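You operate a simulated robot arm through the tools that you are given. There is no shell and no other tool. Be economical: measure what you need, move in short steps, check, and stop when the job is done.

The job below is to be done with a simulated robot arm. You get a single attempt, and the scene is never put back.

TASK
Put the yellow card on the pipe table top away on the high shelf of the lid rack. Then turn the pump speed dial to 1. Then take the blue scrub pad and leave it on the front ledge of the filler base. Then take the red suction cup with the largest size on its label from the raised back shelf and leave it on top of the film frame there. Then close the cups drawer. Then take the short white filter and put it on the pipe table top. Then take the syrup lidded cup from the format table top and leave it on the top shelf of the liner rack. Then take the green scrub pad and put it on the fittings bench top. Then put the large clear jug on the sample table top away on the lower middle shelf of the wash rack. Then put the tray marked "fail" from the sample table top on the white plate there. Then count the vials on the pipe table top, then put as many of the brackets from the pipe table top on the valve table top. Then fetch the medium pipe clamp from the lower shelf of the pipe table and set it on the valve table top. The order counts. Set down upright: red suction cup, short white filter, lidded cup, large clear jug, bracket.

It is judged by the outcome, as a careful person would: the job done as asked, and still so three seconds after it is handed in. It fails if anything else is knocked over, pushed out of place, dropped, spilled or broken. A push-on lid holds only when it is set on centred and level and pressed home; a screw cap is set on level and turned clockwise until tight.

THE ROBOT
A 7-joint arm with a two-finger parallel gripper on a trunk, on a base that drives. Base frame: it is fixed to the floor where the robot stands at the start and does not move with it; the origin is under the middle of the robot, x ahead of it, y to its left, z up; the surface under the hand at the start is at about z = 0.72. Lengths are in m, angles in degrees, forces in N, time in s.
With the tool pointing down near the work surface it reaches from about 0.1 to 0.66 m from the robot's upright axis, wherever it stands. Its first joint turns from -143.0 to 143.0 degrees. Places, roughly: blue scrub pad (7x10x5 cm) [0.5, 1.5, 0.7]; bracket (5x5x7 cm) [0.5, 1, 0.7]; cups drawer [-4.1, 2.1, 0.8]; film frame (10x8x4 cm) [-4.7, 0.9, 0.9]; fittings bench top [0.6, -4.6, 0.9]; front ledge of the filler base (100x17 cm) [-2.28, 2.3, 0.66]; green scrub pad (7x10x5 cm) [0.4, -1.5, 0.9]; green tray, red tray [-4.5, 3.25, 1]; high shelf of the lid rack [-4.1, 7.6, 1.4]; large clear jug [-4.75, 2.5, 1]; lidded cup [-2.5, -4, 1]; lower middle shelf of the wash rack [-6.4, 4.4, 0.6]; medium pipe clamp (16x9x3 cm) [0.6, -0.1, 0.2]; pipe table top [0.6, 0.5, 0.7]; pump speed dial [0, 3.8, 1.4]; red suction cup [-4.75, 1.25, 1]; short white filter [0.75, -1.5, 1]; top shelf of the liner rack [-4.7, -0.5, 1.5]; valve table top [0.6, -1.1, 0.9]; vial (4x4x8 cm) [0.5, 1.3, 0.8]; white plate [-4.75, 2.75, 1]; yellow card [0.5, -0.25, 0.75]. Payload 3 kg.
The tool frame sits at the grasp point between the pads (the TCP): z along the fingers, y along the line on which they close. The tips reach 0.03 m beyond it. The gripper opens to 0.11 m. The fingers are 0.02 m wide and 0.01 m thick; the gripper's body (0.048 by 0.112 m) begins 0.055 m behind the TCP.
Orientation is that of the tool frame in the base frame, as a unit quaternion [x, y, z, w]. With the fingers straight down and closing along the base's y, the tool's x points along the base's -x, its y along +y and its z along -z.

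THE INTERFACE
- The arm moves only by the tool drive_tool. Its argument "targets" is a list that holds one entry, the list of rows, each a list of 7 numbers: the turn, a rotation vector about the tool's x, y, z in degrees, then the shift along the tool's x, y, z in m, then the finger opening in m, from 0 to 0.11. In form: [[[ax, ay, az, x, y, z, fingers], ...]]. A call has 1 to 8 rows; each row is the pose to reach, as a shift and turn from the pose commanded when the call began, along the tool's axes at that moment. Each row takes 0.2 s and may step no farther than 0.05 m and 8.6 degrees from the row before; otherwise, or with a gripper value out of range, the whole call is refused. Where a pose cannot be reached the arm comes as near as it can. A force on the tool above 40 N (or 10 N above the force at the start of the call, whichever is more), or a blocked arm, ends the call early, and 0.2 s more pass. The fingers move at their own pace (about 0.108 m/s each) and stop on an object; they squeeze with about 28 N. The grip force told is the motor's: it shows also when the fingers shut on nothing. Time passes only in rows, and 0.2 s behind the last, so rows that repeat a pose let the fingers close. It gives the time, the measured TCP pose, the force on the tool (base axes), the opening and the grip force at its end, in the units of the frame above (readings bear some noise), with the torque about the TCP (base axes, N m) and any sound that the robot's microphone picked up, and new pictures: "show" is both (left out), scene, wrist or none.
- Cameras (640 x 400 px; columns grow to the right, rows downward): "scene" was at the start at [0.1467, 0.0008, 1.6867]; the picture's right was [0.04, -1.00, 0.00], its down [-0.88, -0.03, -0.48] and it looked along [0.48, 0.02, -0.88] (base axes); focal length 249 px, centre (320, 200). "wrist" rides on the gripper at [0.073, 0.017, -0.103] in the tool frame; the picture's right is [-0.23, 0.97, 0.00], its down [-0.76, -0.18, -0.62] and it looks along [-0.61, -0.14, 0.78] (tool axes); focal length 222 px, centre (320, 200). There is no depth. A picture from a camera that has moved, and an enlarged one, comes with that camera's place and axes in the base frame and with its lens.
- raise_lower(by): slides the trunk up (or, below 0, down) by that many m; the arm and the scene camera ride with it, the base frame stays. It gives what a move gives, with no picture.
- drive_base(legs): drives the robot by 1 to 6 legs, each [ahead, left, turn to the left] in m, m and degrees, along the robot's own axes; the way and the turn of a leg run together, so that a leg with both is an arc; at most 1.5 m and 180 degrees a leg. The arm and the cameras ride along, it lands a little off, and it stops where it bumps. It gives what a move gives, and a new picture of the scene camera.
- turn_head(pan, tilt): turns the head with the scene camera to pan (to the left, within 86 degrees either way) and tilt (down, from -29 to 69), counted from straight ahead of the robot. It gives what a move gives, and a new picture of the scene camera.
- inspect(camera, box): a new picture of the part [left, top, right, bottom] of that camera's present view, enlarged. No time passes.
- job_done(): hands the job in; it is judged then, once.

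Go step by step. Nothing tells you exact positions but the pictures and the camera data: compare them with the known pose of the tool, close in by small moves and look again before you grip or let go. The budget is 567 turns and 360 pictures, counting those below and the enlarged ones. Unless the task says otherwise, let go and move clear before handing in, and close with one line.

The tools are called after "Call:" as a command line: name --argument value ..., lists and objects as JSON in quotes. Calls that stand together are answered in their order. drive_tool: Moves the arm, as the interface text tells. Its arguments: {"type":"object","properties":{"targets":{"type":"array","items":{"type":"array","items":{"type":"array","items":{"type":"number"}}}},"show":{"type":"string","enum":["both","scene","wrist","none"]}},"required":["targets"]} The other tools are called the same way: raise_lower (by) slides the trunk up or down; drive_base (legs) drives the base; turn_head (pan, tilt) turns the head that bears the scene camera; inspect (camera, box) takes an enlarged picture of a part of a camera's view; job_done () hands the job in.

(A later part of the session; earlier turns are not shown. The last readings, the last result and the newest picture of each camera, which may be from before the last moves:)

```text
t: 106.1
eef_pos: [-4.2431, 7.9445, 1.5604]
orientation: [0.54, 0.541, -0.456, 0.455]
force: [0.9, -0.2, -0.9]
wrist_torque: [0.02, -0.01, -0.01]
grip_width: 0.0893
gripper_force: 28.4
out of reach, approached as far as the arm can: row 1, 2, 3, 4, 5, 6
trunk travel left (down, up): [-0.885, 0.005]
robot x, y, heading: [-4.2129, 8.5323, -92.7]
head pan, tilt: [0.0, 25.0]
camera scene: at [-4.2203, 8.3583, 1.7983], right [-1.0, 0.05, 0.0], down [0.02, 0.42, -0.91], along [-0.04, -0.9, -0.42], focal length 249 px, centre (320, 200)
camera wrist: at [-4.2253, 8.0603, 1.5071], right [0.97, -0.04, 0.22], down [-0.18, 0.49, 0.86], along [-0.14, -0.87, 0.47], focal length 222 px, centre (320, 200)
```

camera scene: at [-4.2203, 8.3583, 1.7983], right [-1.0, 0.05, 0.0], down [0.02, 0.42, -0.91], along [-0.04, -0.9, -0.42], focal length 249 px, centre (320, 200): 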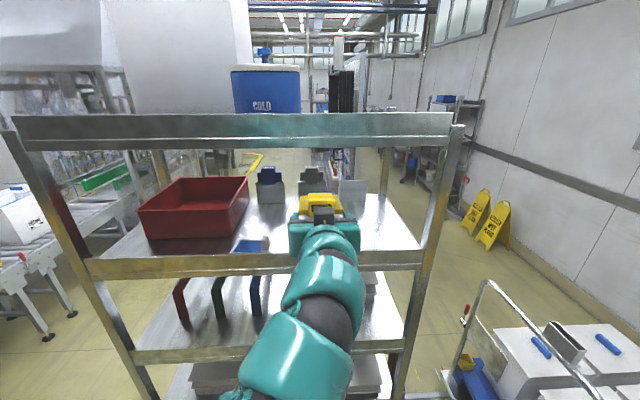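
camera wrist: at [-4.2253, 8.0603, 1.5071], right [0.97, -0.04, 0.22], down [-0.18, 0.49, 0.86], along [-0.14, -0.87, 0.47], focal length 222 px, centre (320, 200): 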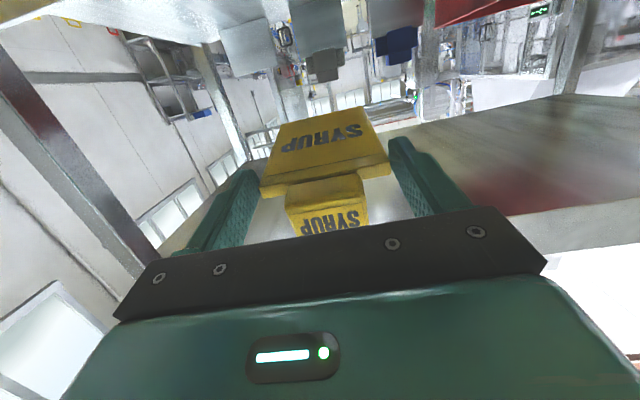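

The arm settled at (-4.24, 7.94, 1.56), level. This x is also free, so I push forward over the shelf here.

Call:
drive_tool --targets '[[[0, 0, 0, -0.007, 0, 0.042, 0.05], [0, 0, 0, -0.014, 0, 0.084, 0.05], [0, 0, 0, -0.021, 0, 0.125, 0.05], [0, 0, 0, -0.029, 0, 0.167, 0.05], [0, 0, 0, 0.01, 0, 0.174, 0.05], [0, 0, 0, 0.045, 0, 0.18, 0.05]]]'

```text
t: 107.5
eef_pos: [-4.2404, 7.7774, 1.4855]
orientation: [0.538, 0.542, -0.455, 0.458]
force: [-0.2, 0.0, -1.6]
wrist_torque: [0.01, 0.0, 0.01]
grip_width: 0.089
gripper_force: 28.0
trunk travel left (down, up): [-0.885, 0.005]
robot x, y, heading: [-4.2102, 8.5337, -92.4]
head pan, tilt: [0.0, 25.0]
camera scene: at [-4.2177, 8.3587, 1.7981], right [-1.0, 0.05, 0.0], down [0.02, 0.42, -0.91], along [-0.04, -0.91, -0.42], focal length 249 px, centre (320, 200)
camera wrist: at [-4.224, 7.8933, 1.4321], right [0.97, -0.03, 0.22], down [-0.18, 0.49, 0.86], along [-0.14, -0.87, 0.47], focal length 222 px, centre (320, 200)
```

scene: 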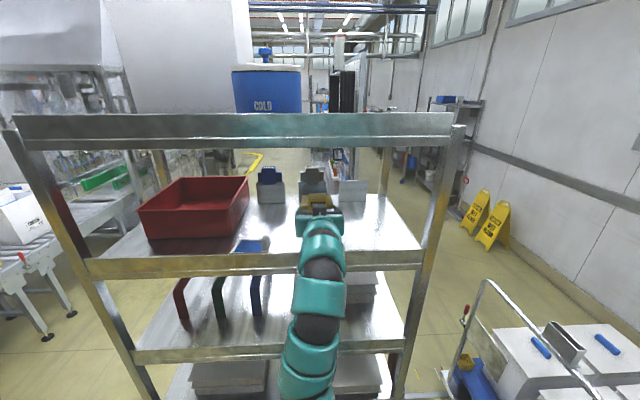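
wrist: 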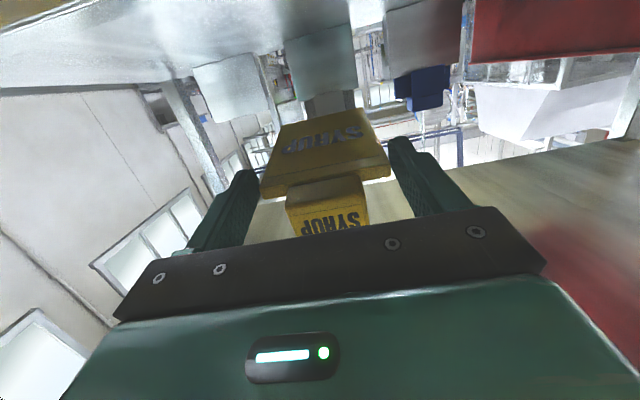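

I lower gently until the card's lower edge meets the shelf.

Call:
drive_tool --targets '[[[0, 0, 0, 0.015, 0, 0.002, 0.05], [0, 0, 0, 0.03, 0, 0.005, 0.05], [0, 0, 0, 0.04, 0, 0.007, 0.05], [0, 0, 0, 0.046, 0, 0.008, 0.05], [0, 0, 0, 0.05, 0, 0.008, 0.05]]]' --show "wrist"

```text
t: 108.7
eef_pos: [-4.2393, 7.7811, 1.4379]
orientation: [0.537, 0.542, -0.456, 0.459]
force: [0.7, 0.4, -0.5]
wrist_torque: [0.05, -0.01, -0.03]
grip_width: 0.089
gripper_force: 27.8
trunk travel left (down, up): [-0.885, 0.005]
robot x, y, heading: [-4.209, 8.5306, -92.7]
head pan, tilt: [0.0, 25.0]
camera wrist: at [-4.2227, 7.8958, 1.3839], right [0.97, -0.03, 0.22], down [-0.18, 0.49, 0.85], along [-0.13, -0.87, 0.47], focal length 222 px, centre (320, 200)
```

wrist: 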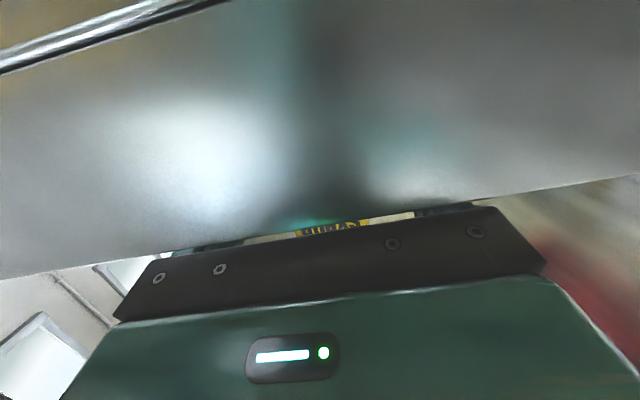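

Call:
drive_tool --targets '[[[0, 0, 0, 0.004, 0, 0.001, 0.05], [0, 0, 0, 0.008, 0, 0.001, 0.05], [0, 0, 0, 0.012, 0, 0.002, 0.05]]]' --show "scene"

Call:
inspect --camera "scene" --box '[240, 160, 400, 290]'

```text
t: 109.5
eef_pos: [-4.24, 7.7791, 1.4292]
orientation: [0.536, 0.54, -0.457, 0.46]
force: [3.5, -9.0, 21.3]
wrist_torque: [1.24, -0.79, -0.84]
grip_width: 0.0893
gripper_force: 28.0
trunk travel left (down, up): [-0.885, 0.005]
robot x, y, heading: [-4.2112, 8.531, -92.3]
head pan, tilt: [0.0, 25.0]
camera scene: at [-4.2159, 8.3599, 1.7988], right [-1.0, 0.05, 0.0], down [0.02, 0.42, -0.91], along [-0.04, -0.91, -0.42], focal length 249 px, centre (320, 200)
```

scene: 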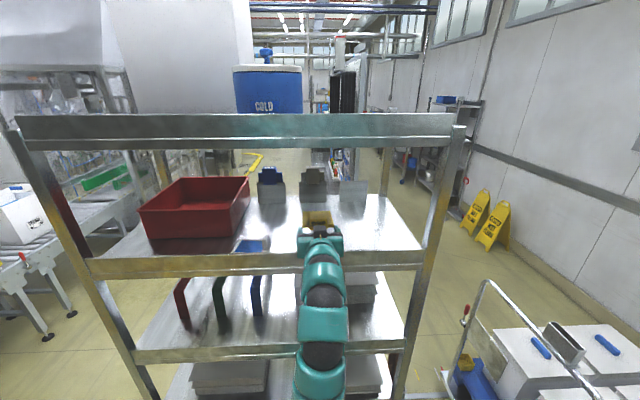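

```text
3.08 times, centred on (320, 225) of scene
camera zoom: at [-4.2159, 8.3599, 1.7988], right [-1.0, 0.05, 0.0], down [0.02, 0.42, -0.91], along [-0.04, -0.91, -0.42], focal length 767 px, centre (320, 123)
```

zoom: 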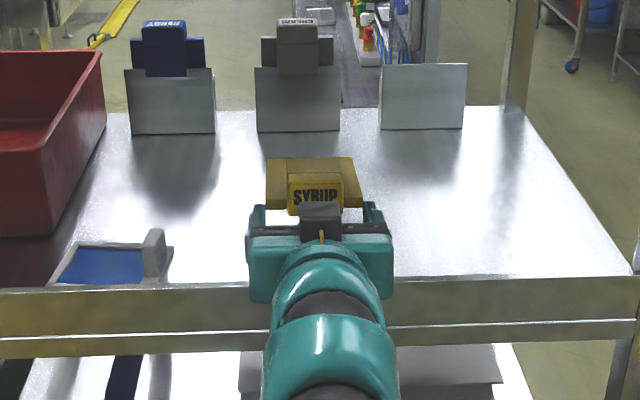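

The lower edge rests on the shelf. I open and back straight out.

Call:
drive_tool --targets '[[[0, 0, 0, -0.002, 0, 0, 0.11], [0, 0, 0, -0.002, 0, 0, 0.11], [0, 0, 0, -0.002, 0, -0.01, 0.11], [0, 0, 0, -0.006, 0, -0.045, 0.11], [0, 0, 0, -0.012, 0, -0.09, 0.11], [0, 0, 0, -0.02, 0, -0.135, 0.11], [0, 0, 0, -0.02, 0, -0.18, 0.11]]]' --show "scene"

Call:
inspect --camera "scene" --box '[240, 160, 400, 290]'

```text
t: 111.1
eef_pos: [-4.2399, 7.8787, 1.4565]
orientation: [0.537, 0.542, -0.455, 0.458]
force: [-0.4, -0.4, -0.1]
wrist_torque: [-0.02, 0.03, -0.01]
grip_width: 0.1099
gripper_force: 0.1
out of reach, approached as far as the arm can: row 6, 7
trunk travel left (down, up): [-0.885, 0.005]
robot x, y, heading: [-4.2133, 8.5365, -92.4]
head pan, tilt: [0.0, 25.0]
camera scene: at [-4.2163, 8.3599, 1.7983], right [-1.0, 0.05, 0.0], down [0.02, 0.42, -0.91], along [-0.04, -0.91, -0.42], focal length 249 px, centre (320, 200)
```

scene: 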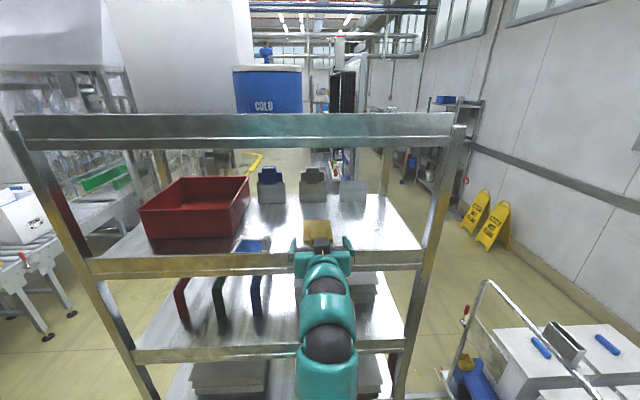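

```text
3.08 times, centred on (320, 225) of scene
camera zoom: at [-4.2163, 8.3599, 1.7983], right [-1.0, 0.05, 0.0], down [0.02, 0.42, -0.91], along [-0.04, -0.91, -0.42], focal length 767 px, centre (320, 123)
```

zoom: 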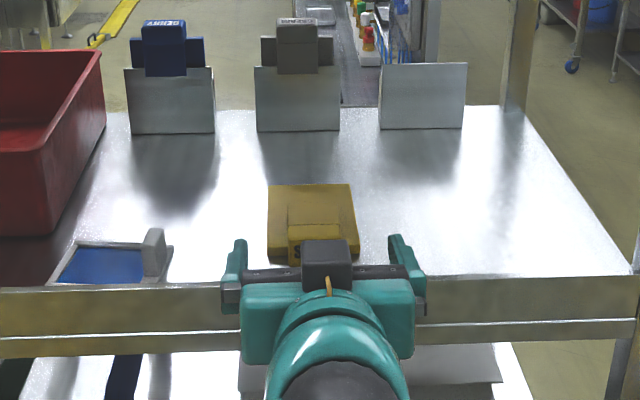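

The card lies flat on the high shelf. I back away, turn east and return through the corridor toward the pump.

Call:
drive_base --legs '[[-0.15, 0, 0], [0, 0, 92.4], [0, -0.26, 0], [1.5, 0, 0], [1.5, 0, 0], [1.1, 0, 0]]'

```text
t: 137.2
eef_pos: [0.561, 8.2185, 1.4564]
orientation: [0.001, 0.763, -0.002, 0.646]
force: [-0.4, -0.6, -0.2]
wrist_torque: [0.01, 0.0, -0.01]
grip_width: 0.11
gripper_force: 0.0
trunk travel left (down, up): [-0.885, 0.005]
robot x, y, heading: [-0.0975, 8.2564, -3.1]
head pan, tilt: [0.0, 25.0]
camera scene: at [0.0792, 8.2434, 1.7982], right [-0.05, -1.0, 0.0], down [-0.42, 0.02, -0.91], along [0.9, -0.05, -0.42], focal length 249 px, centre (320, 200)
```

scene: 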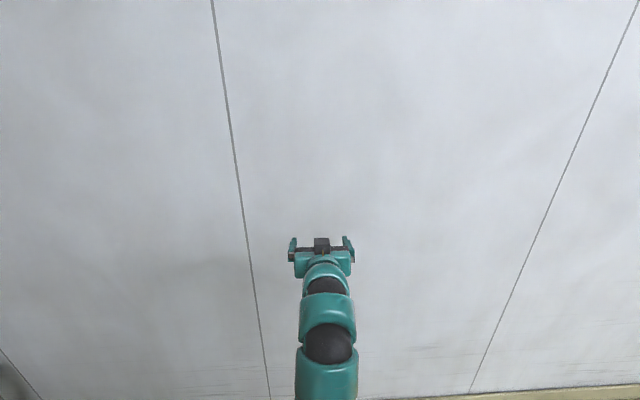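

Call:
drive_base --legs '[[0, 0, -87], [1.5, 0, 0], [1.4, -0.4, 0], [0.3, 0, 0]]'

Call:
turn_head --pan 30 --tilt 10

```text
t: 157.0
eef_pos: [-0.5267, 4.3677, 1.4564]
orientation: [0.525, 0.555, -0.444, 0.468]
force: [-0.5, -0.4, -1.1]
wrist_torque: [0.0, -0.01, 0.0]
grip_width: 0.1098
gripper_force: 0.0
trunk travel left (down, up): [-0.885, 0.005]
robot x, y, heading: [-0.5289, 5.0243, -90.0]
head pan, tilt: [0.0, 25.0]
camera scene: at [-0.5257, 4.8497, 1.7982], right [-1.0, 0.0, 0.0], down [0.0, 0.42, -0.91], along [0.0, -0.91, -0.42], focal length 249 px, centre (320, 200)
```

scene: 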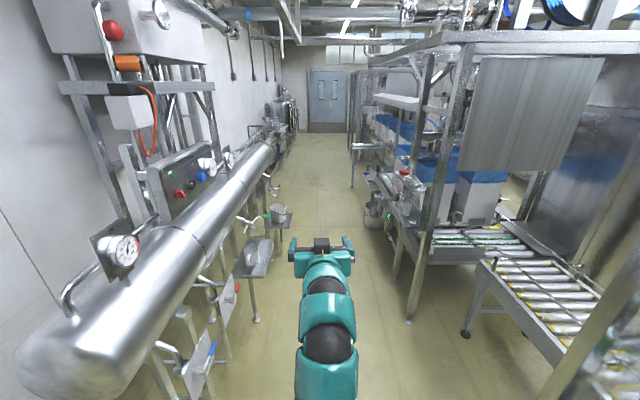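

```text
t: 157.9
eef_pos: [-0.527, 4.3696, 1.4563]
orientation: [0.525, 0.554, -0.445, 0.469]
force: [0.4, 0.5, 0.0]
wrist_torque: [-0.02, 0.01, 0.02]
grip_width: 0.11
gripper_force: 0.1
trunk travel left (down, up): [-0.885, 0.005]
robot x, y, heading: [-0.5253, 5.0239, -89.8]
head pan, tilt: [30.0, 10.0]
camera scene: at [-0.4793, 4.8621, 1.8226], right [-0.87, -0.5, 0.0], down [-0.09, 0.15, -0.98], along [0.49, -0.85, -0.17], focal length 249 px, centre (320, 200)
```

scene: 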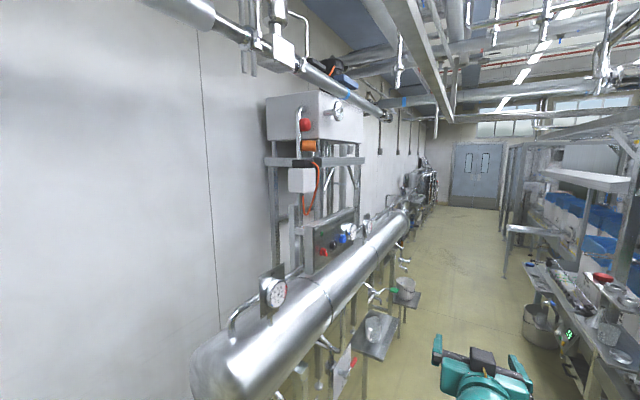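

Call:
inspect --camera "scene" --box '[290, 190, 390, 270]'

```text
5.00 times, centred on (340, 230) of scene
camera zoom: at [-0.4793, 4.8621, 1.8226], right [-0.87, -0.5, 0.0], down [-0.09, 0.15, -0.98], along [0.49, -0.85, -0.17], focal length 1246 px, centre (220, 50)
```

zoom: 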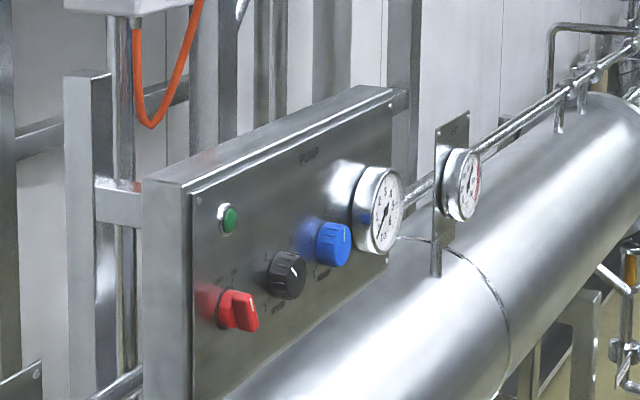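

The PUMP panel has a red switch, black dial, blue dial and gauges above a horizontal tank. I retract the hand, then drive beside the panel facing it.

Call:
drive_tool --targets '[[[0, 0, 0, 0, 0.047, 0, 0.0], [0, 0, 0, 0, 0.094, 0, 0.0], [0, 0, 0, 0, 0.14, 0, 0.0], [0, 0, 0, 0.008, 0.15, -0.045, 0.0], [0, 0, 0, 0.016, 0.15, -0.09, 0.0], [0, 0, 0, 0.023, 0.15, -0.13, 0.0], [0, 0, 0, 0.029, 0.15, -0.165, 0.0]]]' --show "none"

Call:
drive_base --legs '[[1.2, -0.17, 0], [0, 0, 90]]'

Call:
turn_head --pan 0 --tilt 30

```text
t: 159.5
eef_pos: [-0.3866, 4.5466, 1.4553]
orientation: [0.525, 0.554, -0.445, 0.469]
force: [0.1, 0.4, 0.0]
wrist_torque: [-0.02, 0.02, -0.02]
grip_width: 0.0
gripper_force: 27.4
trunk travel left (down, up): [-0.885, 0.005]
robot x, y, heading: [-0.5276, 5.0244, -89.6]
head pan, tilt: [30.0, 10.0]
```

```text
t: 169.3
eef_pos: [-0.2063, 3.9602, 1.4566]
orientation: [-0.005, 0.763, 0.003, 0.646]
force: [0.2, 0.6, -0.7]
wrist_torque: [0.02, -0.01, -0.02]
grip_width: 0.0
gripper_force: 27.8
trunk travel left (down, up): [-0.885, 0.005]
robot x, y, heading: [-0.6959, 3.8354, -2.5]
head pan, tilt: [30.0, 10.0]
camera scene: at [-0.529, 3.876, 1.8227], right [0.47, -0.88, 0.0], down [-0.15, -0.08, -0.98], along [0.87, 0.46, -0.17], focal length 249 px, centre (320, 200)
```

scene: 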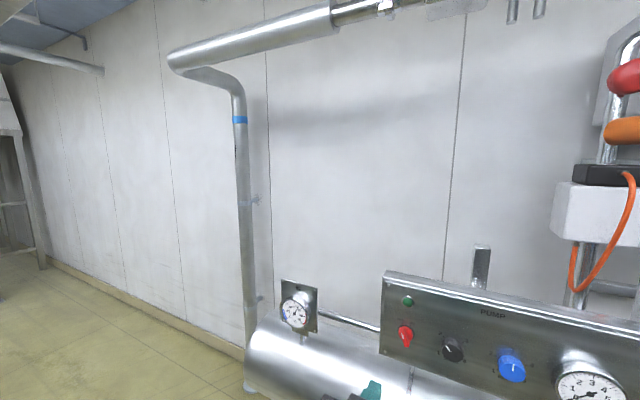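

```text
t: 170.3
eef_pos: [-0.2083, 3.9594, 1.4564]
orientation: [-0.006, 0.764, 0.004, 0.646]
force: [0.4, 0.5, 0.6]
wrist_torque: [-0.03, 0.0, 0.02]
grip_width: 0.0
gripper_force: 28.3
trunk travel left (down, up): [-0.885, 0.005]
robot x, y, heading: [-0.6957, 3.8384, -2.0]
head pan, tilt: [0.0, 30.0]
camera scene: at [-0.5209, 3.8292, 1.7904], right [-0.04, -1.0, 0.0], down [-0.5, 0.02, -0.87], along [0.87, -0.03, -0.5], focal length 249 px, centre (320, 200)
```

scene: 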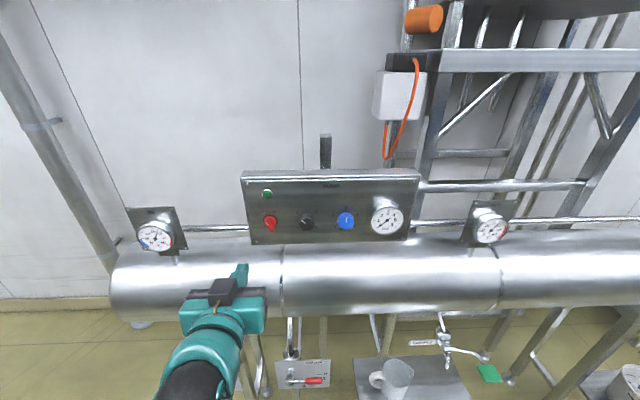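

Call:
inspect --camera "scene" --box '[240, 165, 420, 250]'

```text
3.56 times, centred on (330, 208) of scene
camera zoom: at [-0.5209, 3.8292, 1.7904], right [-0.04, -1.0, 0.0], down [-0.5, 0.02, -0.87], along [0.87, -0.03, -0.5], focal length 886 px, centre (284, 173)
```

zoom: 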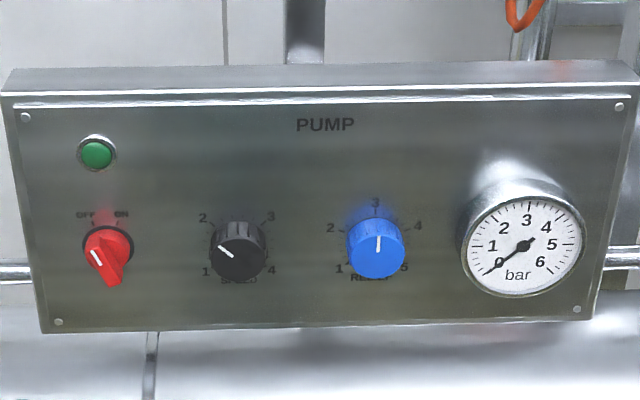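

The black SPEED dial points at 2 and needs to go counterclockwise to 1. I shift the base right so the hand lines up with it, then level the tool.

Call:
drive_base --legs '[[0, -0.12, 2]]'

Call:
drive_tool --targets '[[[0, -5, 0, 0, 0, 0, 0.06], [0, -9.6, 0, 0, 0, 0, 0.06]]]' --show "wrist"

Call:
inspect --camera "scene" --box '[200, 160, 360, 260]'

```text
t: 171.5
eef_pos: [-0.2144, 3.853, 1.4563]
orientation: [-0.019, 0.763, 0.016, 0.646]
force: [0.4, -0.3, -0.6]
wrist_torque: [0.01, 0.02, 0.01]
grip_width: 0.0
gripper_force: 28.2
trunk travel left (down, up): [-0.885, 0.005]
robot x, y, heading: [-0.6944, 3.7184, -0.4]
head pan, tilt: [0.0, 30.0]
camera scene: at [-0.5233, 3.7117, 1.7903], right [0.0, -1.0, 0.0], down [-0.5, 0.0, -0.87], along [0.87, 0.0, -0.5], focal length 249 px, centre (320, 200)
```

scene: 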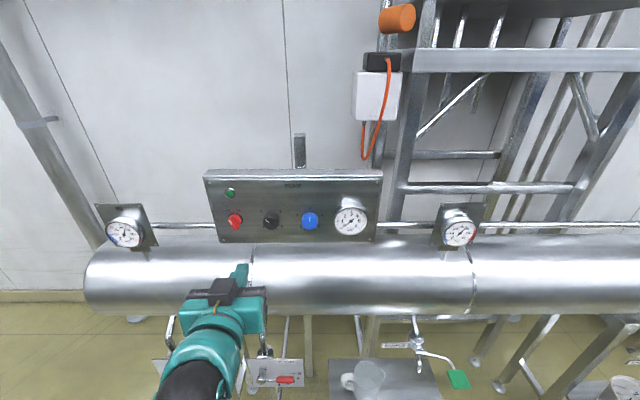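

```text
t: 172.1
eef_pos: [-0.214, 3.8536, 1.4549]
orientation: [-0.017, 0.707, 0.017, 0.707]
force: [0.3, 0.6, 0.1]
wrist_torque: [-0.02, -0.03, -0.02]
grip_width: 0.0602
gripper_force: 0.0
trunk travel left (down, up): [-0.885, 0.005]
robot x, y, heading: [-0.698, 3.7185, -0.0]
head pan, tilt: [0.0, 30.0]
camera wrist: at [-0.3174, 3.8658, 1.3828], right [-0.05, 0.97, 0.23], down [-0.61, -0.21, 0.76], along [0.79, -0.1, 0.61], focal length 222 px, centre (320, 200)
```

wrist: 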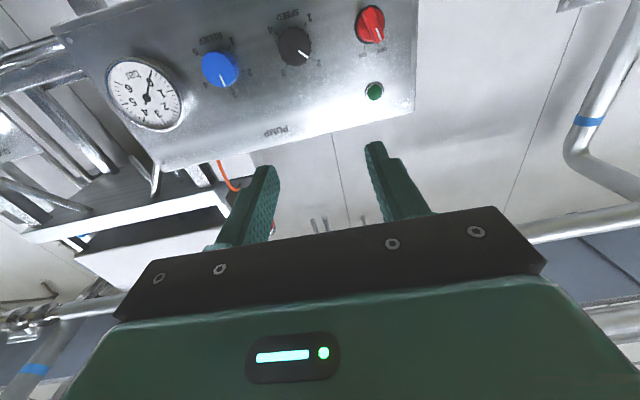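

```text
4.00 times, centred on (280, 210) of scene
camera zoom: at [-0.523, 3.7124, 1.7903], right [0.0, -1.0, 0.0], down [-0.5, 0.0, -0.87], along [0.87, 0.0, -0.5], focal length 997 px, centre (480, 160)
```

zoom: 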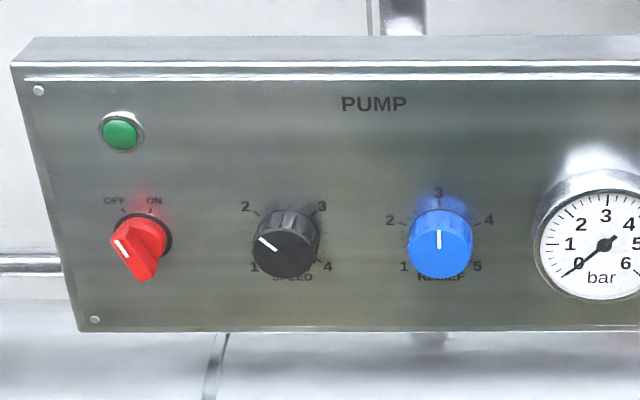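

The knob face is at about (0.042, 3.847, 1.392) with the panel near x≈0.063. I align the tool in front of it and pre-rotate by about +43°.

Call:
drive_tool --targets '[[[2.7, 0, 0, 0.03, -0.004, 0.0, 0.065], [2.7, 0, 0, 0.063, -0.012, 0.03, 0.065], [2.7, 0, 0, 0.063, -0.014, 0.08, 0.065]]]' --show "none"

Call:
drive_tool --targets '[[[0, 0, 8.5, 0, 0, 0, 0.065], [0, 0, 17, 0, 0, 0, 0.065], [0, 0, 25.5, 0, 0, 0, 0.065], [0, 0, 34, 0, 0, 0, 0.065], [0, 0, 42, 0, 0, 0, 0.065]]]'

Call:
inspect --camera "scene" --box '[220, 170, 340, 250]'

```text
t: 172.9
eef_pos: [-0.1308, 3.846, 1.3922]
orientation: [-0.002, 0.707, 0.001, 0.707]
force: [0.1, -0.4, -0.3]
wrist_torque: [0.01, 0.0, -0.03]
grip_width: 0.065
gripper_force: 0.1
trunk travel left (down, up): [-0.885, 0.005]
robot x, y, heading: [-0.6962, 3.716, -0.0]
head pan, tilt: [0.0, 30.0]
```

```text
t: 174.1
eef_pos: [-0.1342, 3.8458, 1.3937]
orientation: [0.252, 0.66, 0.254, 0.661]
force: [0.3, 0.1, 0.1]
wrist_torque: [-0.01, 0.03, -0.03]
grip_width: 0.0649
gripper_force: 0.0
trunk travel left (down, up): [-0.885, 0.005]
robot x, y, heading: [-0.698, 3.7169, 0.0]
head pan, tilt: [0.0, 30.0]
camera scene: at [-0.5234, 3.7135, 1.7903], right [0.0, -1.0, 0.0], down [-0.5, 0.0, -0.87], along [0.87, 0.0, -0.5], focal length 249 px, centre (320, 200)
camera wrist: at [-0.237, 3.9064, 1.3506], right [0.0, 0.57, 0.82], down [-0.62, -0.64, 0.45], along [0.78, -0.51, 0.36], focal length 222 px, centre (320, 200)
```

scene: 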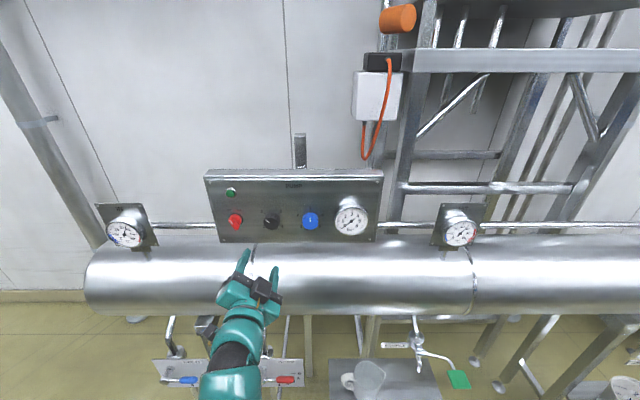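
wrist: 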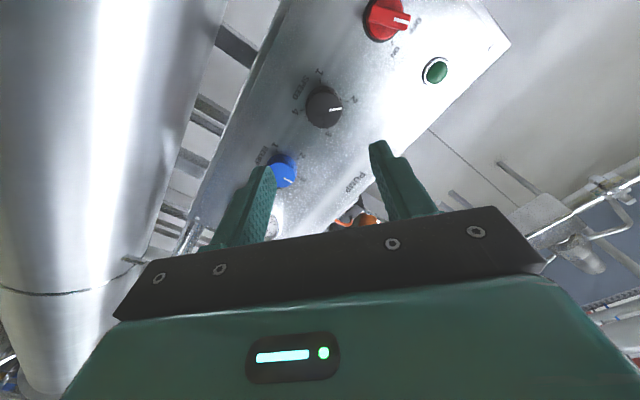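

```text
5.00 times, centred on (280, 210) of scene
camera zoom: at [-0.5234, 3.7135, 1.7903], right [0.0, -1.0, 0.0], down [-0.5, 0.0, -0.87], along [0.87, 0.0, -0.5], focal length 1246 px, centre (520, 150)
```

zoom: 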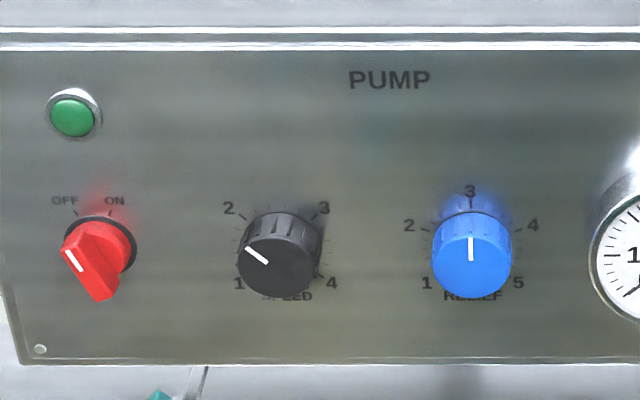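

Aligned. I advance so the tips straddle the knob, then close on it.

Call:
drive_tool --targets '[[[0, 0, 0, 0, 0, 0.05, 0.065], [0, 0, 0, 0, 0, 0.1, 0.065], [0, 0, 0, 0, 0, 0.13, 0.065], [0, 0, 0, 0, 0, 0.157, 0.065], [0, 0, 0, 0, 0, 0.157, 0.03], [0, 0, 0, 0, 0, 0.157, 0.03], [0, 0, 0, 0, 0, 0.157, 0.03]]]'

```text
t: 175.1
eef_pos: [0.0135, 3.8471, 1.3969]
orientation: [0.249, 0.658, 0.257, 0.662]
force: [-38.2, -2.7, 10.8]
wrist_torque: [-0.02, -0.67, -0.07]
grip_width: 0.0433
gripper_force: 14.0
trunk travel left (down, up): [-0.885, 0.005]
robot x, y, heading: [-0.7006, 3.7183, -0.1]
head pan, tilt: [0.0, 30.0]
stopped in row 5: the force on the tool passed its limit at 140 N (the readings are from after the stop); the commanded pose is now the measured one
camera scene: at [-0.5285, 3.7153, 1.7912], right [0.0, -1.0, 0.0], down [-0.5, 0.0, -0.87], along [0.87, 0.0, -0.5], focal length 249 px, centre (320, 200)
camera wrist: at [-0.0905, 3.9085, 1.3534], right [-0.01, 0.57, 0.82], down [-0.62, -0.65, 0.44], along [0.78, -0.51, 0.36], focal length 222 px, centre (320, 200)
```

scene: 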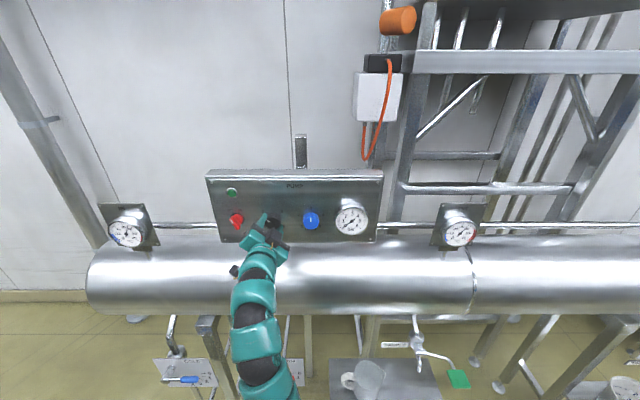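
wrist: 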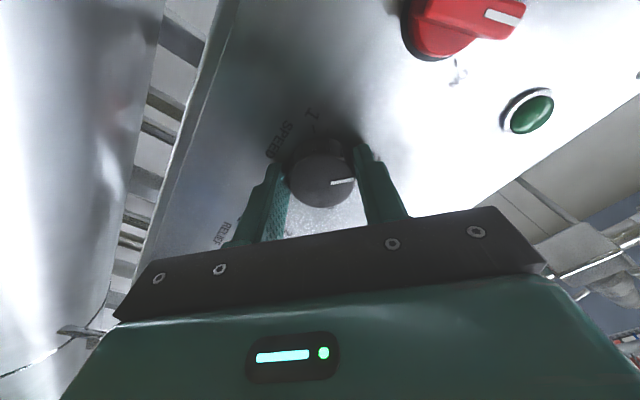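

The tips touched the panel (it is nearer than estimated). I open, back off slightly, and re-grip the knob.

Call:
drive_tool --targets '[[[0, 0, 0, 0, 0, -0.004, 0.06], [0, 0, 0, 0, 0, -0.008, 0.06], [0, 0, 0, 0, 0, -0.008, 0.06], [0, 0, 0, 0, 0, -0.008, 0.03], [0, 0, 0, 0, 0, -0.008, 0.03], [0, 0, 0, 0, 0, -0.008, 0.03]]]' --show "none"

```text
t: 176.5
eef_pos: [0.0098, 3.8502, 1.3946]
orientation: [0.25, 0.659, 0.256, 0.661]
force: [19.6, 23.7, 38.6]
wrist_torque: [-0.28, -0.28, 1.17]
grip_width: 0.0428
gripper_force: 45.2
trunk travel left (down, up): [-0.885, 0.005]
robot x, y, heading: [-0.6933, 3.7156, -0.1]
head pan, tilt: [0.0, 30.0]
```

Call:
drive_tool --targets '[[[0, 0, 0, 0, 0.003, 0, 0.03], [0, 0, 0, 0, 0.004, 0, 0.03]]]' --show "none"

```text
t: 177.1
eef_pos: [0.0097, 3.8489, 1.3933]
orientation: [0.251, 0.661, 0.254, 0.661]
force: [20.0, 21.1, 35.4]
wrist_torque: [-0.31, -1.18, 0.13]
grip_width: 0.0428
gripper_force: 44.6
trunk travel left (down, up): [-0.885, 0.005]
robot x, y, heading: [-0.6969, 3.7125, 0.1]
head pan, tilt: [0.0, 30.0]
```

Call:
drive_tool --targets '[[[0, 0, 0, 0, 0, 0, 0.065], [0, 0, 0, 0, 0, 0, 0.065]]]' --show "wrist"

Call:
inspect --camera "wrist" --box '[230, 100, 430, 250]'

```text
t: 177.7
eef_pos: [0.0108, 3.8467, 1.3911]
orientation: [0.253, 0.662, 0.252, 0.659]
force: [-0.2, -1.2, 0.3]
wrist_torque: [0.0, 0.03, 0.02]
grip_width: 0.0649
gripper_force: 0.0
trunk travel left (down, up): [-0.885, 0.005]
robot x, y, heading: [-0.6957, 3.7105, -0.2]
head pan, tilt: [0.0, 30.0]
camera wrist: at [-0.0931, 3.9077, 1.3501], right [0.0, 0.57, 0.82], down [-0.62, -0.64, 0.45], along [0.78, -0.51, 0.35], focal length 222 px, centre (320, 200)
```

wrist: 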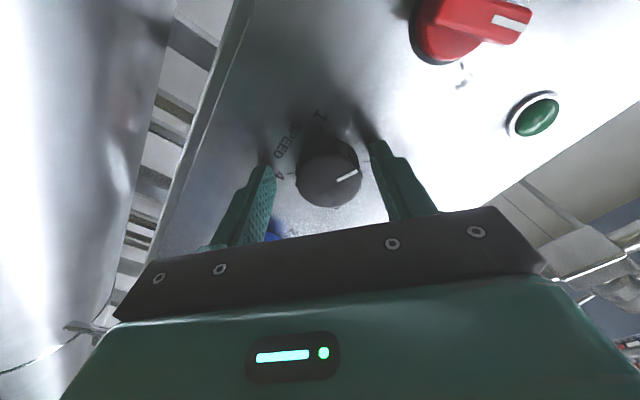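

```text
2.67 times, centred on (330, 175) of wrist
camera zoom: at [-0.0931, 3.9077, 1.3501], right [0.0, 0.57, 0.82], down [-0.62, -0.64, 0.45], along [0.78, -0.51, 0.35], focal length 592 px, centre (293, 267)
```

zoom: 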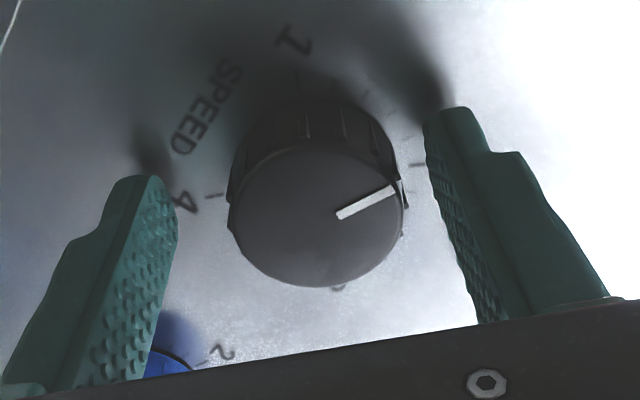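

The knob sits centred between the fingers. I close and rotate it counterclockwise.

Call:
drive_tool --targets '[[[0, 0, 0, 0, 0.0015, -0.002, 0.065], [0, 0, 0, 0, 0.0015, -0.002, 0.03], [0, 0, 0, 0, 0.0015, -0.002, 0.03]]]' --show "none"

Call:
drive_tool --targets '[[[0, 0, -8.5, 0, 0, 0, 0.03], [0, 0, -17, 0, 0, 0, 0.03], [0, 0, -25.5, 0, 0, 0, 0.03], [0, 0, -34, 0, 0, 0, 0.03], [0, 0, -42.5, 0, 0, 0, 0.03]]]' --show "wrist"

```text
t: 178.5
eef_pos: [0.0072, 3.8488, 1.3942]
orientation: [0.252, 0.661, 0.254, 0.66]
force: [2.2, 4.1, 6.5]
wrist_torque: [-0.05, -0.01, 0.24]
grip_width: 0.0426
gripper_force: 45.4
trunk travel left (down, up): [-0.885, 0.005]
robot x, y, heading: [-0.6974, 3.7173, -0.2]
head pan, tilt: [0.0, 30.0]
```

```text
t: 179.7
eef_pos: [0.0069, 3.8453, 1.3938]
orientation: [-0.004, 0.709, -0.004, 0.706]
force: [-9.5, -12.0, -14.0]
wrist_torque: [0.09, -0.27, -0.72]
grip_width: 0.0425
gripper_force: 45.2
trunk travel left (down, up): [-0.885, 0.005]
robot x, y, heading: [-0.6967, 3.7132, 0.0]
head pan, tilt: [0.0, 30.0]
camera wrist: at [-0.0958, 3.8618, 1.3216], right [0.0, 0.98, 0.22], down [-0.62, -0.17, 0.77], along [0.78, -0.13, 0.61], focal length 222 px, centre (320, 200)
```

wrist: 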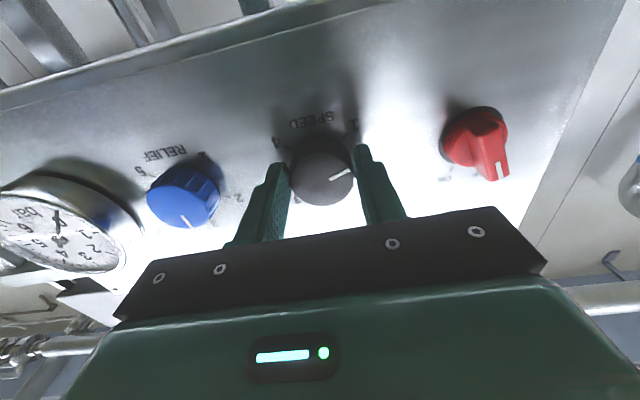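

The dial follows. I continue the rotation.

Call:
drive_tool --targets '[[[0, 0, -8.5, 0, 0, 0, 0.03], [0, 0, -17, 0, 0, 0, 0.03], [0, 0, -25.5, 0, 0, 0, 0.03], [0, 0, -34, 0, 0, 0, 0.03], [0, 0, -42.5, 0, 0, 0, 0.03], [0, 0, -48, 0, 0, 0, 0.03]]]' --show "wrist"

Call:
inspect --camera "wrist" --box '[230, 80, 430, 230]'

```text
t: 181.1
eef_pos: [0.0067, 3.8433, 1.398]
orientation: [-0.29, 0.643, -0.291, 0.647]
force: [1.6, -21.8, 13.0]
wrist_torque: [0.81, -0.36, -0.39]
grip_width: 0.0428
gripper_force: 45.2
trunk travel left (down, up): [-0.885, 0.005]
robot x, y, heading: [-0.6972, 3.7109, -0.2]
head pan, tilt: [0.0, 30.0]
camera wrist: at [-0.0956, 3.8003, 1.3368], right [0.0, 0.82, -0.58], down [-0.63, 0.45, 0.64], along [0.78, 0.36, 0.51], focal length 222 px, centre (320, 200)
```

wrist: 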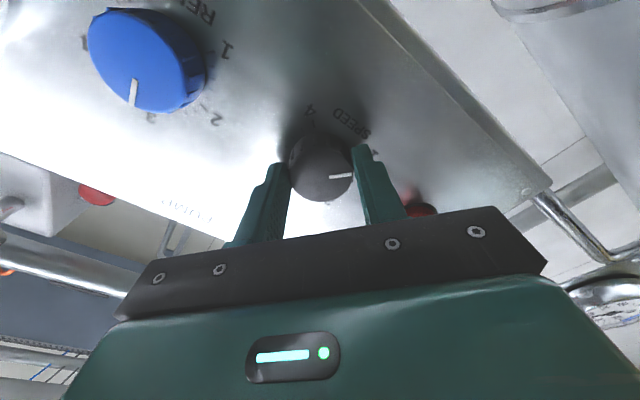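

```text
2.67 times, centred on (330, 155) of wrist
camera zoom: at [-0.0956, 3.8003, 1.3368], right [0.0, 0.82, -0.58], down [-0.63, 0.45, 0.64], along [0.78, 0.36, 0.51], focal length 592 px, centre (293, 320)
```

zoom: 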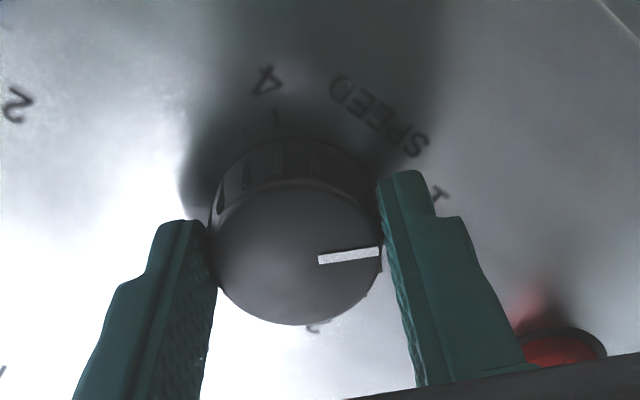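

I release and back off to check the pointer against the scale.

Call:
drive_tool --targets '[[[0, 0, 0, 0, 0, 0, 0.065], [0, 0, 0, 0, 0, 0, 0.065], [0, 0, 0, 0, 0, -0.04, 0.065], [0, 0, 0, 0, 0, -0.08, 0.065], [0, 0, 0, 0, 0, -0.12, 0.065]]]' --show "none"

Call:
inspect --camera "scene" --box '[240, 195, 310, 240]'

Call:
inspect --camera "wrist" --box '[220, 20, 400, 160]'

```text
t: 182.3
eef_pos: [-0.1141, 3.8476, 1.3957]
orientation: [-0.292, 0.644, -0.29, 0.645]
force: [0.4, 0.2, 1.0]
wrist_torque: [0.0, 0.02, -0.02]
grip_width: 0.065
gripper_force: 0.1
trunk travel left (down, up): [-0.885, 0.005]
robot x, y, heading: [-0.6964, 3.7141, -0.2]
head pan, tilt: [0.0, 30.0]
```

```text
8.89 times, centred on (275, 218) of scene
camera zoom: at [-0.5249, 3.7131, 1.7905], right [0.0, -1.0, 0.0], down [-0.5, 0.0, -0.87], along [0.87, 0.0, -0.5], focal length 2216 px, centre (720, 44)
```

zoom: 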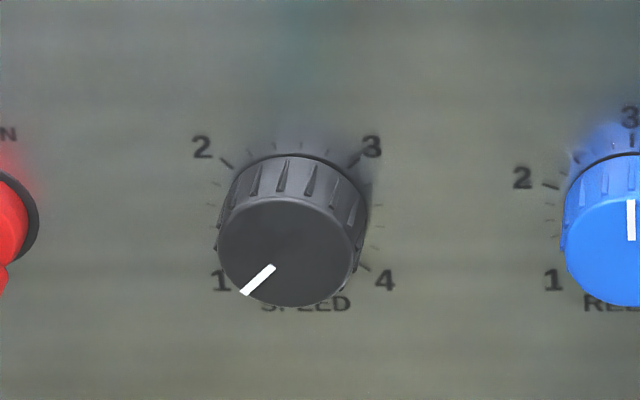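

```text
2.86 times, centred on (310, 90) of wrist
camera zoom: at [-0.217, 3.805, 1.3353], right [0.0, 0.81, -0.58], down [-0.62, 0.45, 0.64], along [0.78, 0.36, 0.51], focal length 635 px, centre (349, 514)
```

zoom: 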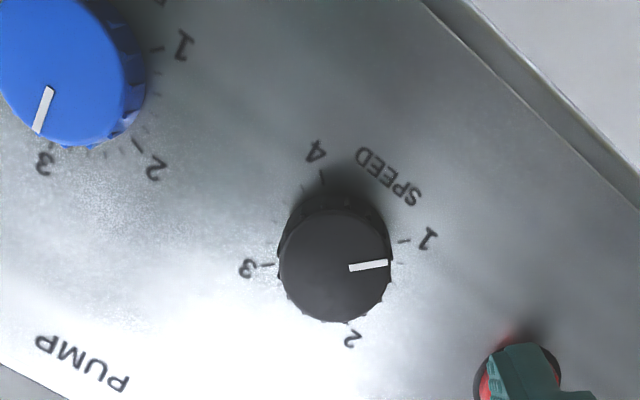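

The pointer now reads 1 (marks at ±45/±135°, pointer ≈ -134°). Next the blue pad: I restore the wrist roll, then drive south to the pipe table's north end.

Call:
drive_tool --targets '[[[0, 0, 8.5, 0, 0, -0.02, 0.11], [0, 0, 17, 0, 0, -0.04, 0.11], [0, 0, 25.5, 0, 0, -0.06, 0.11], [0, 0, 34, 0, 0, -0.06, 0.11], [0, 0, 42.5, 0, 0, -0.06, 0.11], [0, 0, 48.5, 0, 0, -0.06, 0.11]]]' --show "none"

Call:
drive_base --legs '[[0, 0, -90], [1.3, 0, 0], [1.0, -0.05, 0], [0, 0, 90]]'

```text
t: 183.7
eef_pos: [-0.1731, 3.8471, 1.394]
orientation: [-0.001, 0.707, 0.001, 0.707]
force: [-0.1, 0.3, -0.1]
wrist_torque: [0.03, 0.0, 0.0]
grip_width: 0.1096
gripper_force: 0.2
trunk travel left (down, up): [-0.885, 0.005]
robot x, y, heading: [-0.6906, 3.7173, -0.1]
head pan, tilt: [0.0, 30.0]
```

```text
t: 202.6
eef_pos: [-0.1836, 1.575, 1.3951]
orientation: [-0.008, 0.707, 0.007, 0.707]
force: [0.0, 1.1, -0.2]
wrist_torque: [0.02, -0.01, -0.01]
grip_width: 0.1103
gripper_force: 0.1
trunk travel left (down, up): [-0.885, 0.005]
robot x, y, heading: [-0.7031, 1.4321, 0.9]
head pan, tilt: [0.0, 30.0]
camera scene: at [-0.5316, 1.4336, 1.7903], right [0.02, -1.0, 0.0], down [-0.5, -0.01, -0.87], along [0.87, 0.02, -0.5], focal length 249 px, centre (320, 200)
```

scene: 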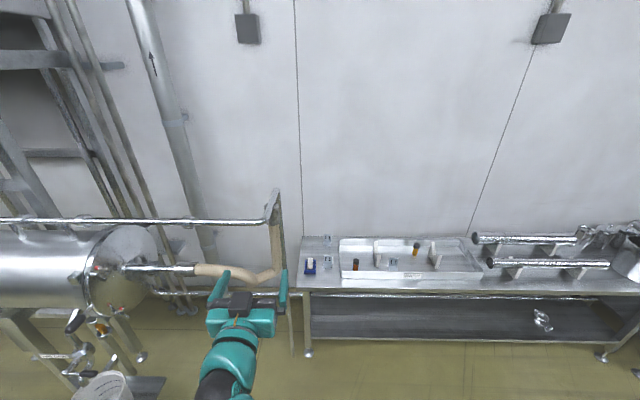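

Call:
inspect --camera "scene" --box '[290, 220, 490, 310]'

```text
3.20 times, centred on (390, 265) of scene
camera zoom: at [-0.5316, 1.4336, 1.7903], right [0.02, -1.0, 0.0], down [-0.5, -0.01, -0.87], along [0.87, 0.02, -0.5], focal length 798 px, centre (96, -8)
```

zoom: 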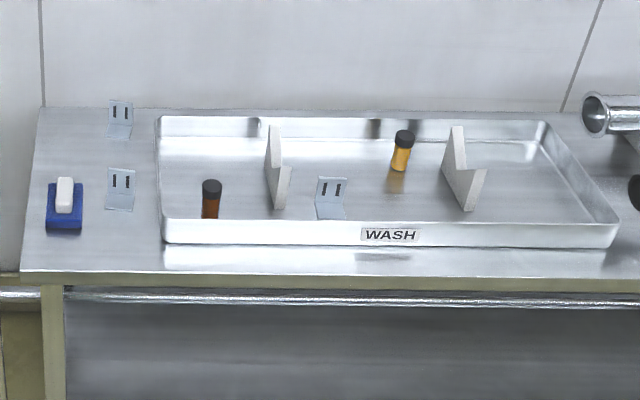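

The blue pad with its white grip is at about (0.50, 1.51). I drive up to the table and lower the trunk.

Call:
drive_base --legs '[[0.62, -0.05, -1]]'

Call:
raise_lower --by -0.2

Call:
drive_tool --targets '[[[0, 8.5, 0, 0, 0, 0, 0.11], [0, 17, 0, 0, 0, 0, 0.11], [0, 25.5, 0, 0, 0, 0, 0.11], [0, 34, 0, 0, 0, 0, 0.11], [0, 42.5, 0, 0, 0, 0, 0.11], [0, 51, 0, 0.02, 0, 0, 0.11], [0, 59.5, 0, 0.04, 0, 0, 0.11], [0, 68, 0, 0.06, 0, 0, 0.11]]]' --show "none"

Call:
drive_tool --targets '[[[0, 8.5, 0, 0, 0, 0, 0.11], [0, 17, 0, 0, 0, 0, 0.11], [0, 22, 0, 0, 0, 0, 0.11]]]'

```text
t: 206.1
eef_pos: [0.4379, 1.5114, 1.3939]
orientation: [0.002, 0.708, -0.003, 0.707]
force: [0.3, 0.3, -0.1]
wrist_torque: [0.0, 0.01, -0.02]
grip_width: 0.11
gripper_force: 0.3
trunk travel left (down, up): [-0.885, 0.005]
robot x, y, heading: [-0.0871, 1.3805, -1.0]
head pan, tilt: [0.0, 30.0]
camera scene: at [0.0866, 1.38, 1.7902], right [-0.01, -1.0, 0.0], down [-0.5, 0.01, -0.87], along [0.87, -0.01, -0.5], focal length 249 px, centre (320, 200)
```

scene: 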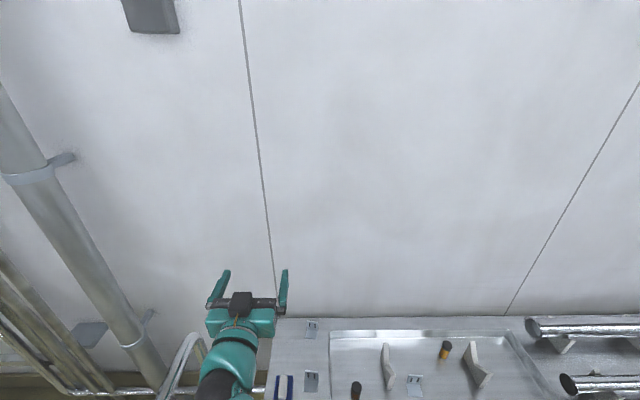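

```text
t: 208.2
eef_pos: [0.4378, 1.5121, 1.1945]
orientation: [0.001, 0.708, -0.002, 0.707]
force: [0.3, 0.6, -0.1]
wrist_torque: [-0.02, 0.04, 0.0]
grip_width: 0.1101
gripper_force: 0.1
trunk travel left (down, up): [-0.685, 0.205]
robot x, y, heading: [-0.0871, 1.384, -0.6]
head pan, tilt: [0.0, 30.0]
```

```text
t: 210.1
eef_pos: [0.4369, 1.5106, 1.1547]
orientation: [0.003, 0.965, -0.002, 0.263]
force: [0.5, -0.1, 0.3]
wrist_torque: [-0.02, -0.02, 0.0]
grip_width: 0.1101
gripper_force: 0.1
out of reach, approached as far as the arm can: row 8
trunk travel left (down, up): [-0.685, 0.205]
robot x, y, heading: [-0.0833, 1.3837, -0.9]
head pan, tilt: [0.0, 30.0]
```

```text
t: 210.8
eef_pos: [0.4367, 1.5106, 1.1548]
orientation: [0.003, 0.965, -0.002, 0.263]
force: [0.7, 0.4, 0.2]
wrist_torque: [0.05, -0.01, -0.03]
grip_width: 0.11
gripper_force: 0.0
out of reach, approached as far as the arm can: row 1, 2, 3
trunk travel left (down, up): [-0.685, 0.205]
robot x, y, heading: [-0.0851, 1.3822, -0.3]
head pan, tilt: [0.0, 30.0]
camera scene: at [0.0859, 1.3801, 1.5903], right [-0.01, -1.0, 0.0], down [-0.5, 0.01, -0.87], along [0.87, -0.01, -0.5], focal length 249 px, centre (320, 200)
camera wrist: at [0.3225, 1.5293, 1.2074], right [0.2, 0.97, 0.11], down [0.34, -0.18, 0.92], along [0.92, -0.15, -0.37], focal length 222 px, centre (320, 200)
```

scene: 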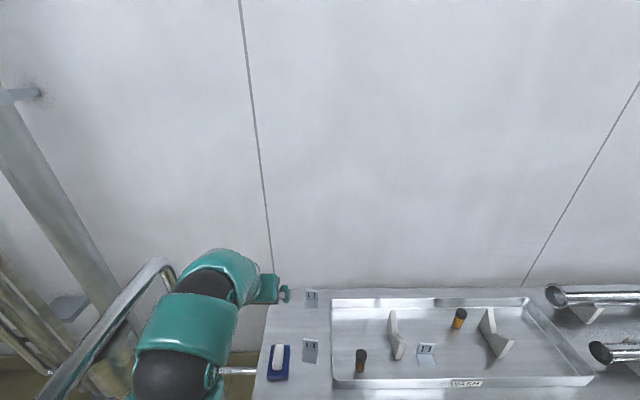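
wrist: 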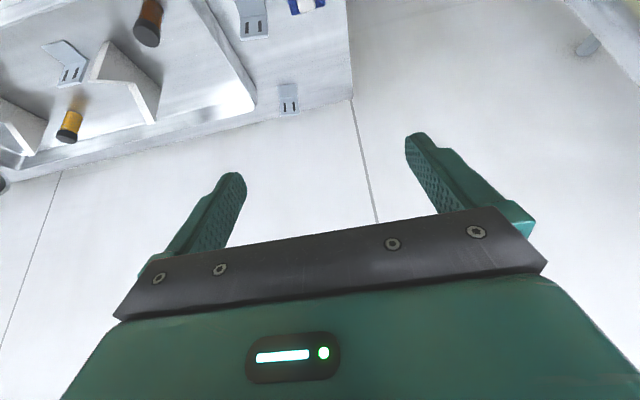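

Call:
raise_lower --by -0.13

Call:
drive_tool --targets '[[[0, 8.5, 0, 0.0, 0, 0.0, 0.11], [0, 17, 0, 0.01, 0, 0.02, 0.11], [0, 25, 0, 0.01, 0, 0.04, 0.11], [0, 30.5, 0, 0.01, 0, 0.06, 0.11]]]'

```text
t: 212.4
eef_pos: [0.4373, 1.5109, 1.0268]
orientation: [0.003, 0.965, -0.001, 0.263]
force: [-0.7, 0.4, 0.4]
wrist_torque: [-0.03, -0.01, 0.03]
grip_width: 0.1103
gripper_force: 0.1
trunk travel left (down, up): [-0.555, 0.335]
robot x, y, heading: [-0.0843, 1.3846, -1.0]
head pan, tilt: [0.0, 30.0]
```

```text
t: 213.4
eef_pos: [0.327, 1.4103, 0.8673]
orientation: [0.0, 0.998, -0.005, 0.068]
force: [-2.0, -1.2, -1.9]
wrist_torque: [0.11, -0.28, 0.01]
grip_width: 0.1099
gripper_force: 0.0
out of reach, approached as far as the arm can: row 1, 2, 3, 4
trunk travel left (down, up): [-0.555, 0.335]
robot x, y, heading: [-0.0866, 1.3863, -0.6]
head pan, tilt: [0.0, 30.0]
camera scene: at [0.0811, 1.3825, 1.4605], right [-0.01, -1.0, 0.0], down [-0.5, 0.0, -0.87], along [0.87, -0.01, -0.5], focal length 249 px, centre (320, 200)
camera wrist: at [0.2413, 1.429, 0.96], right [0.23, 0.97, 0.02], down [0.67, -0.17, 0.72], along [0.71, -0.15, -0.69], focal length 222 px, centre (320, 200)
```

scene: 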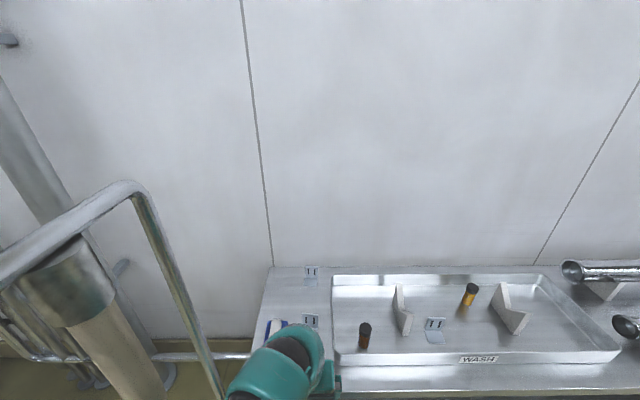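
wrist: 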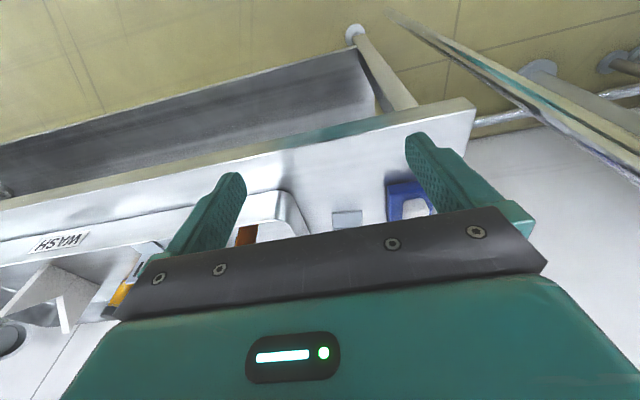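

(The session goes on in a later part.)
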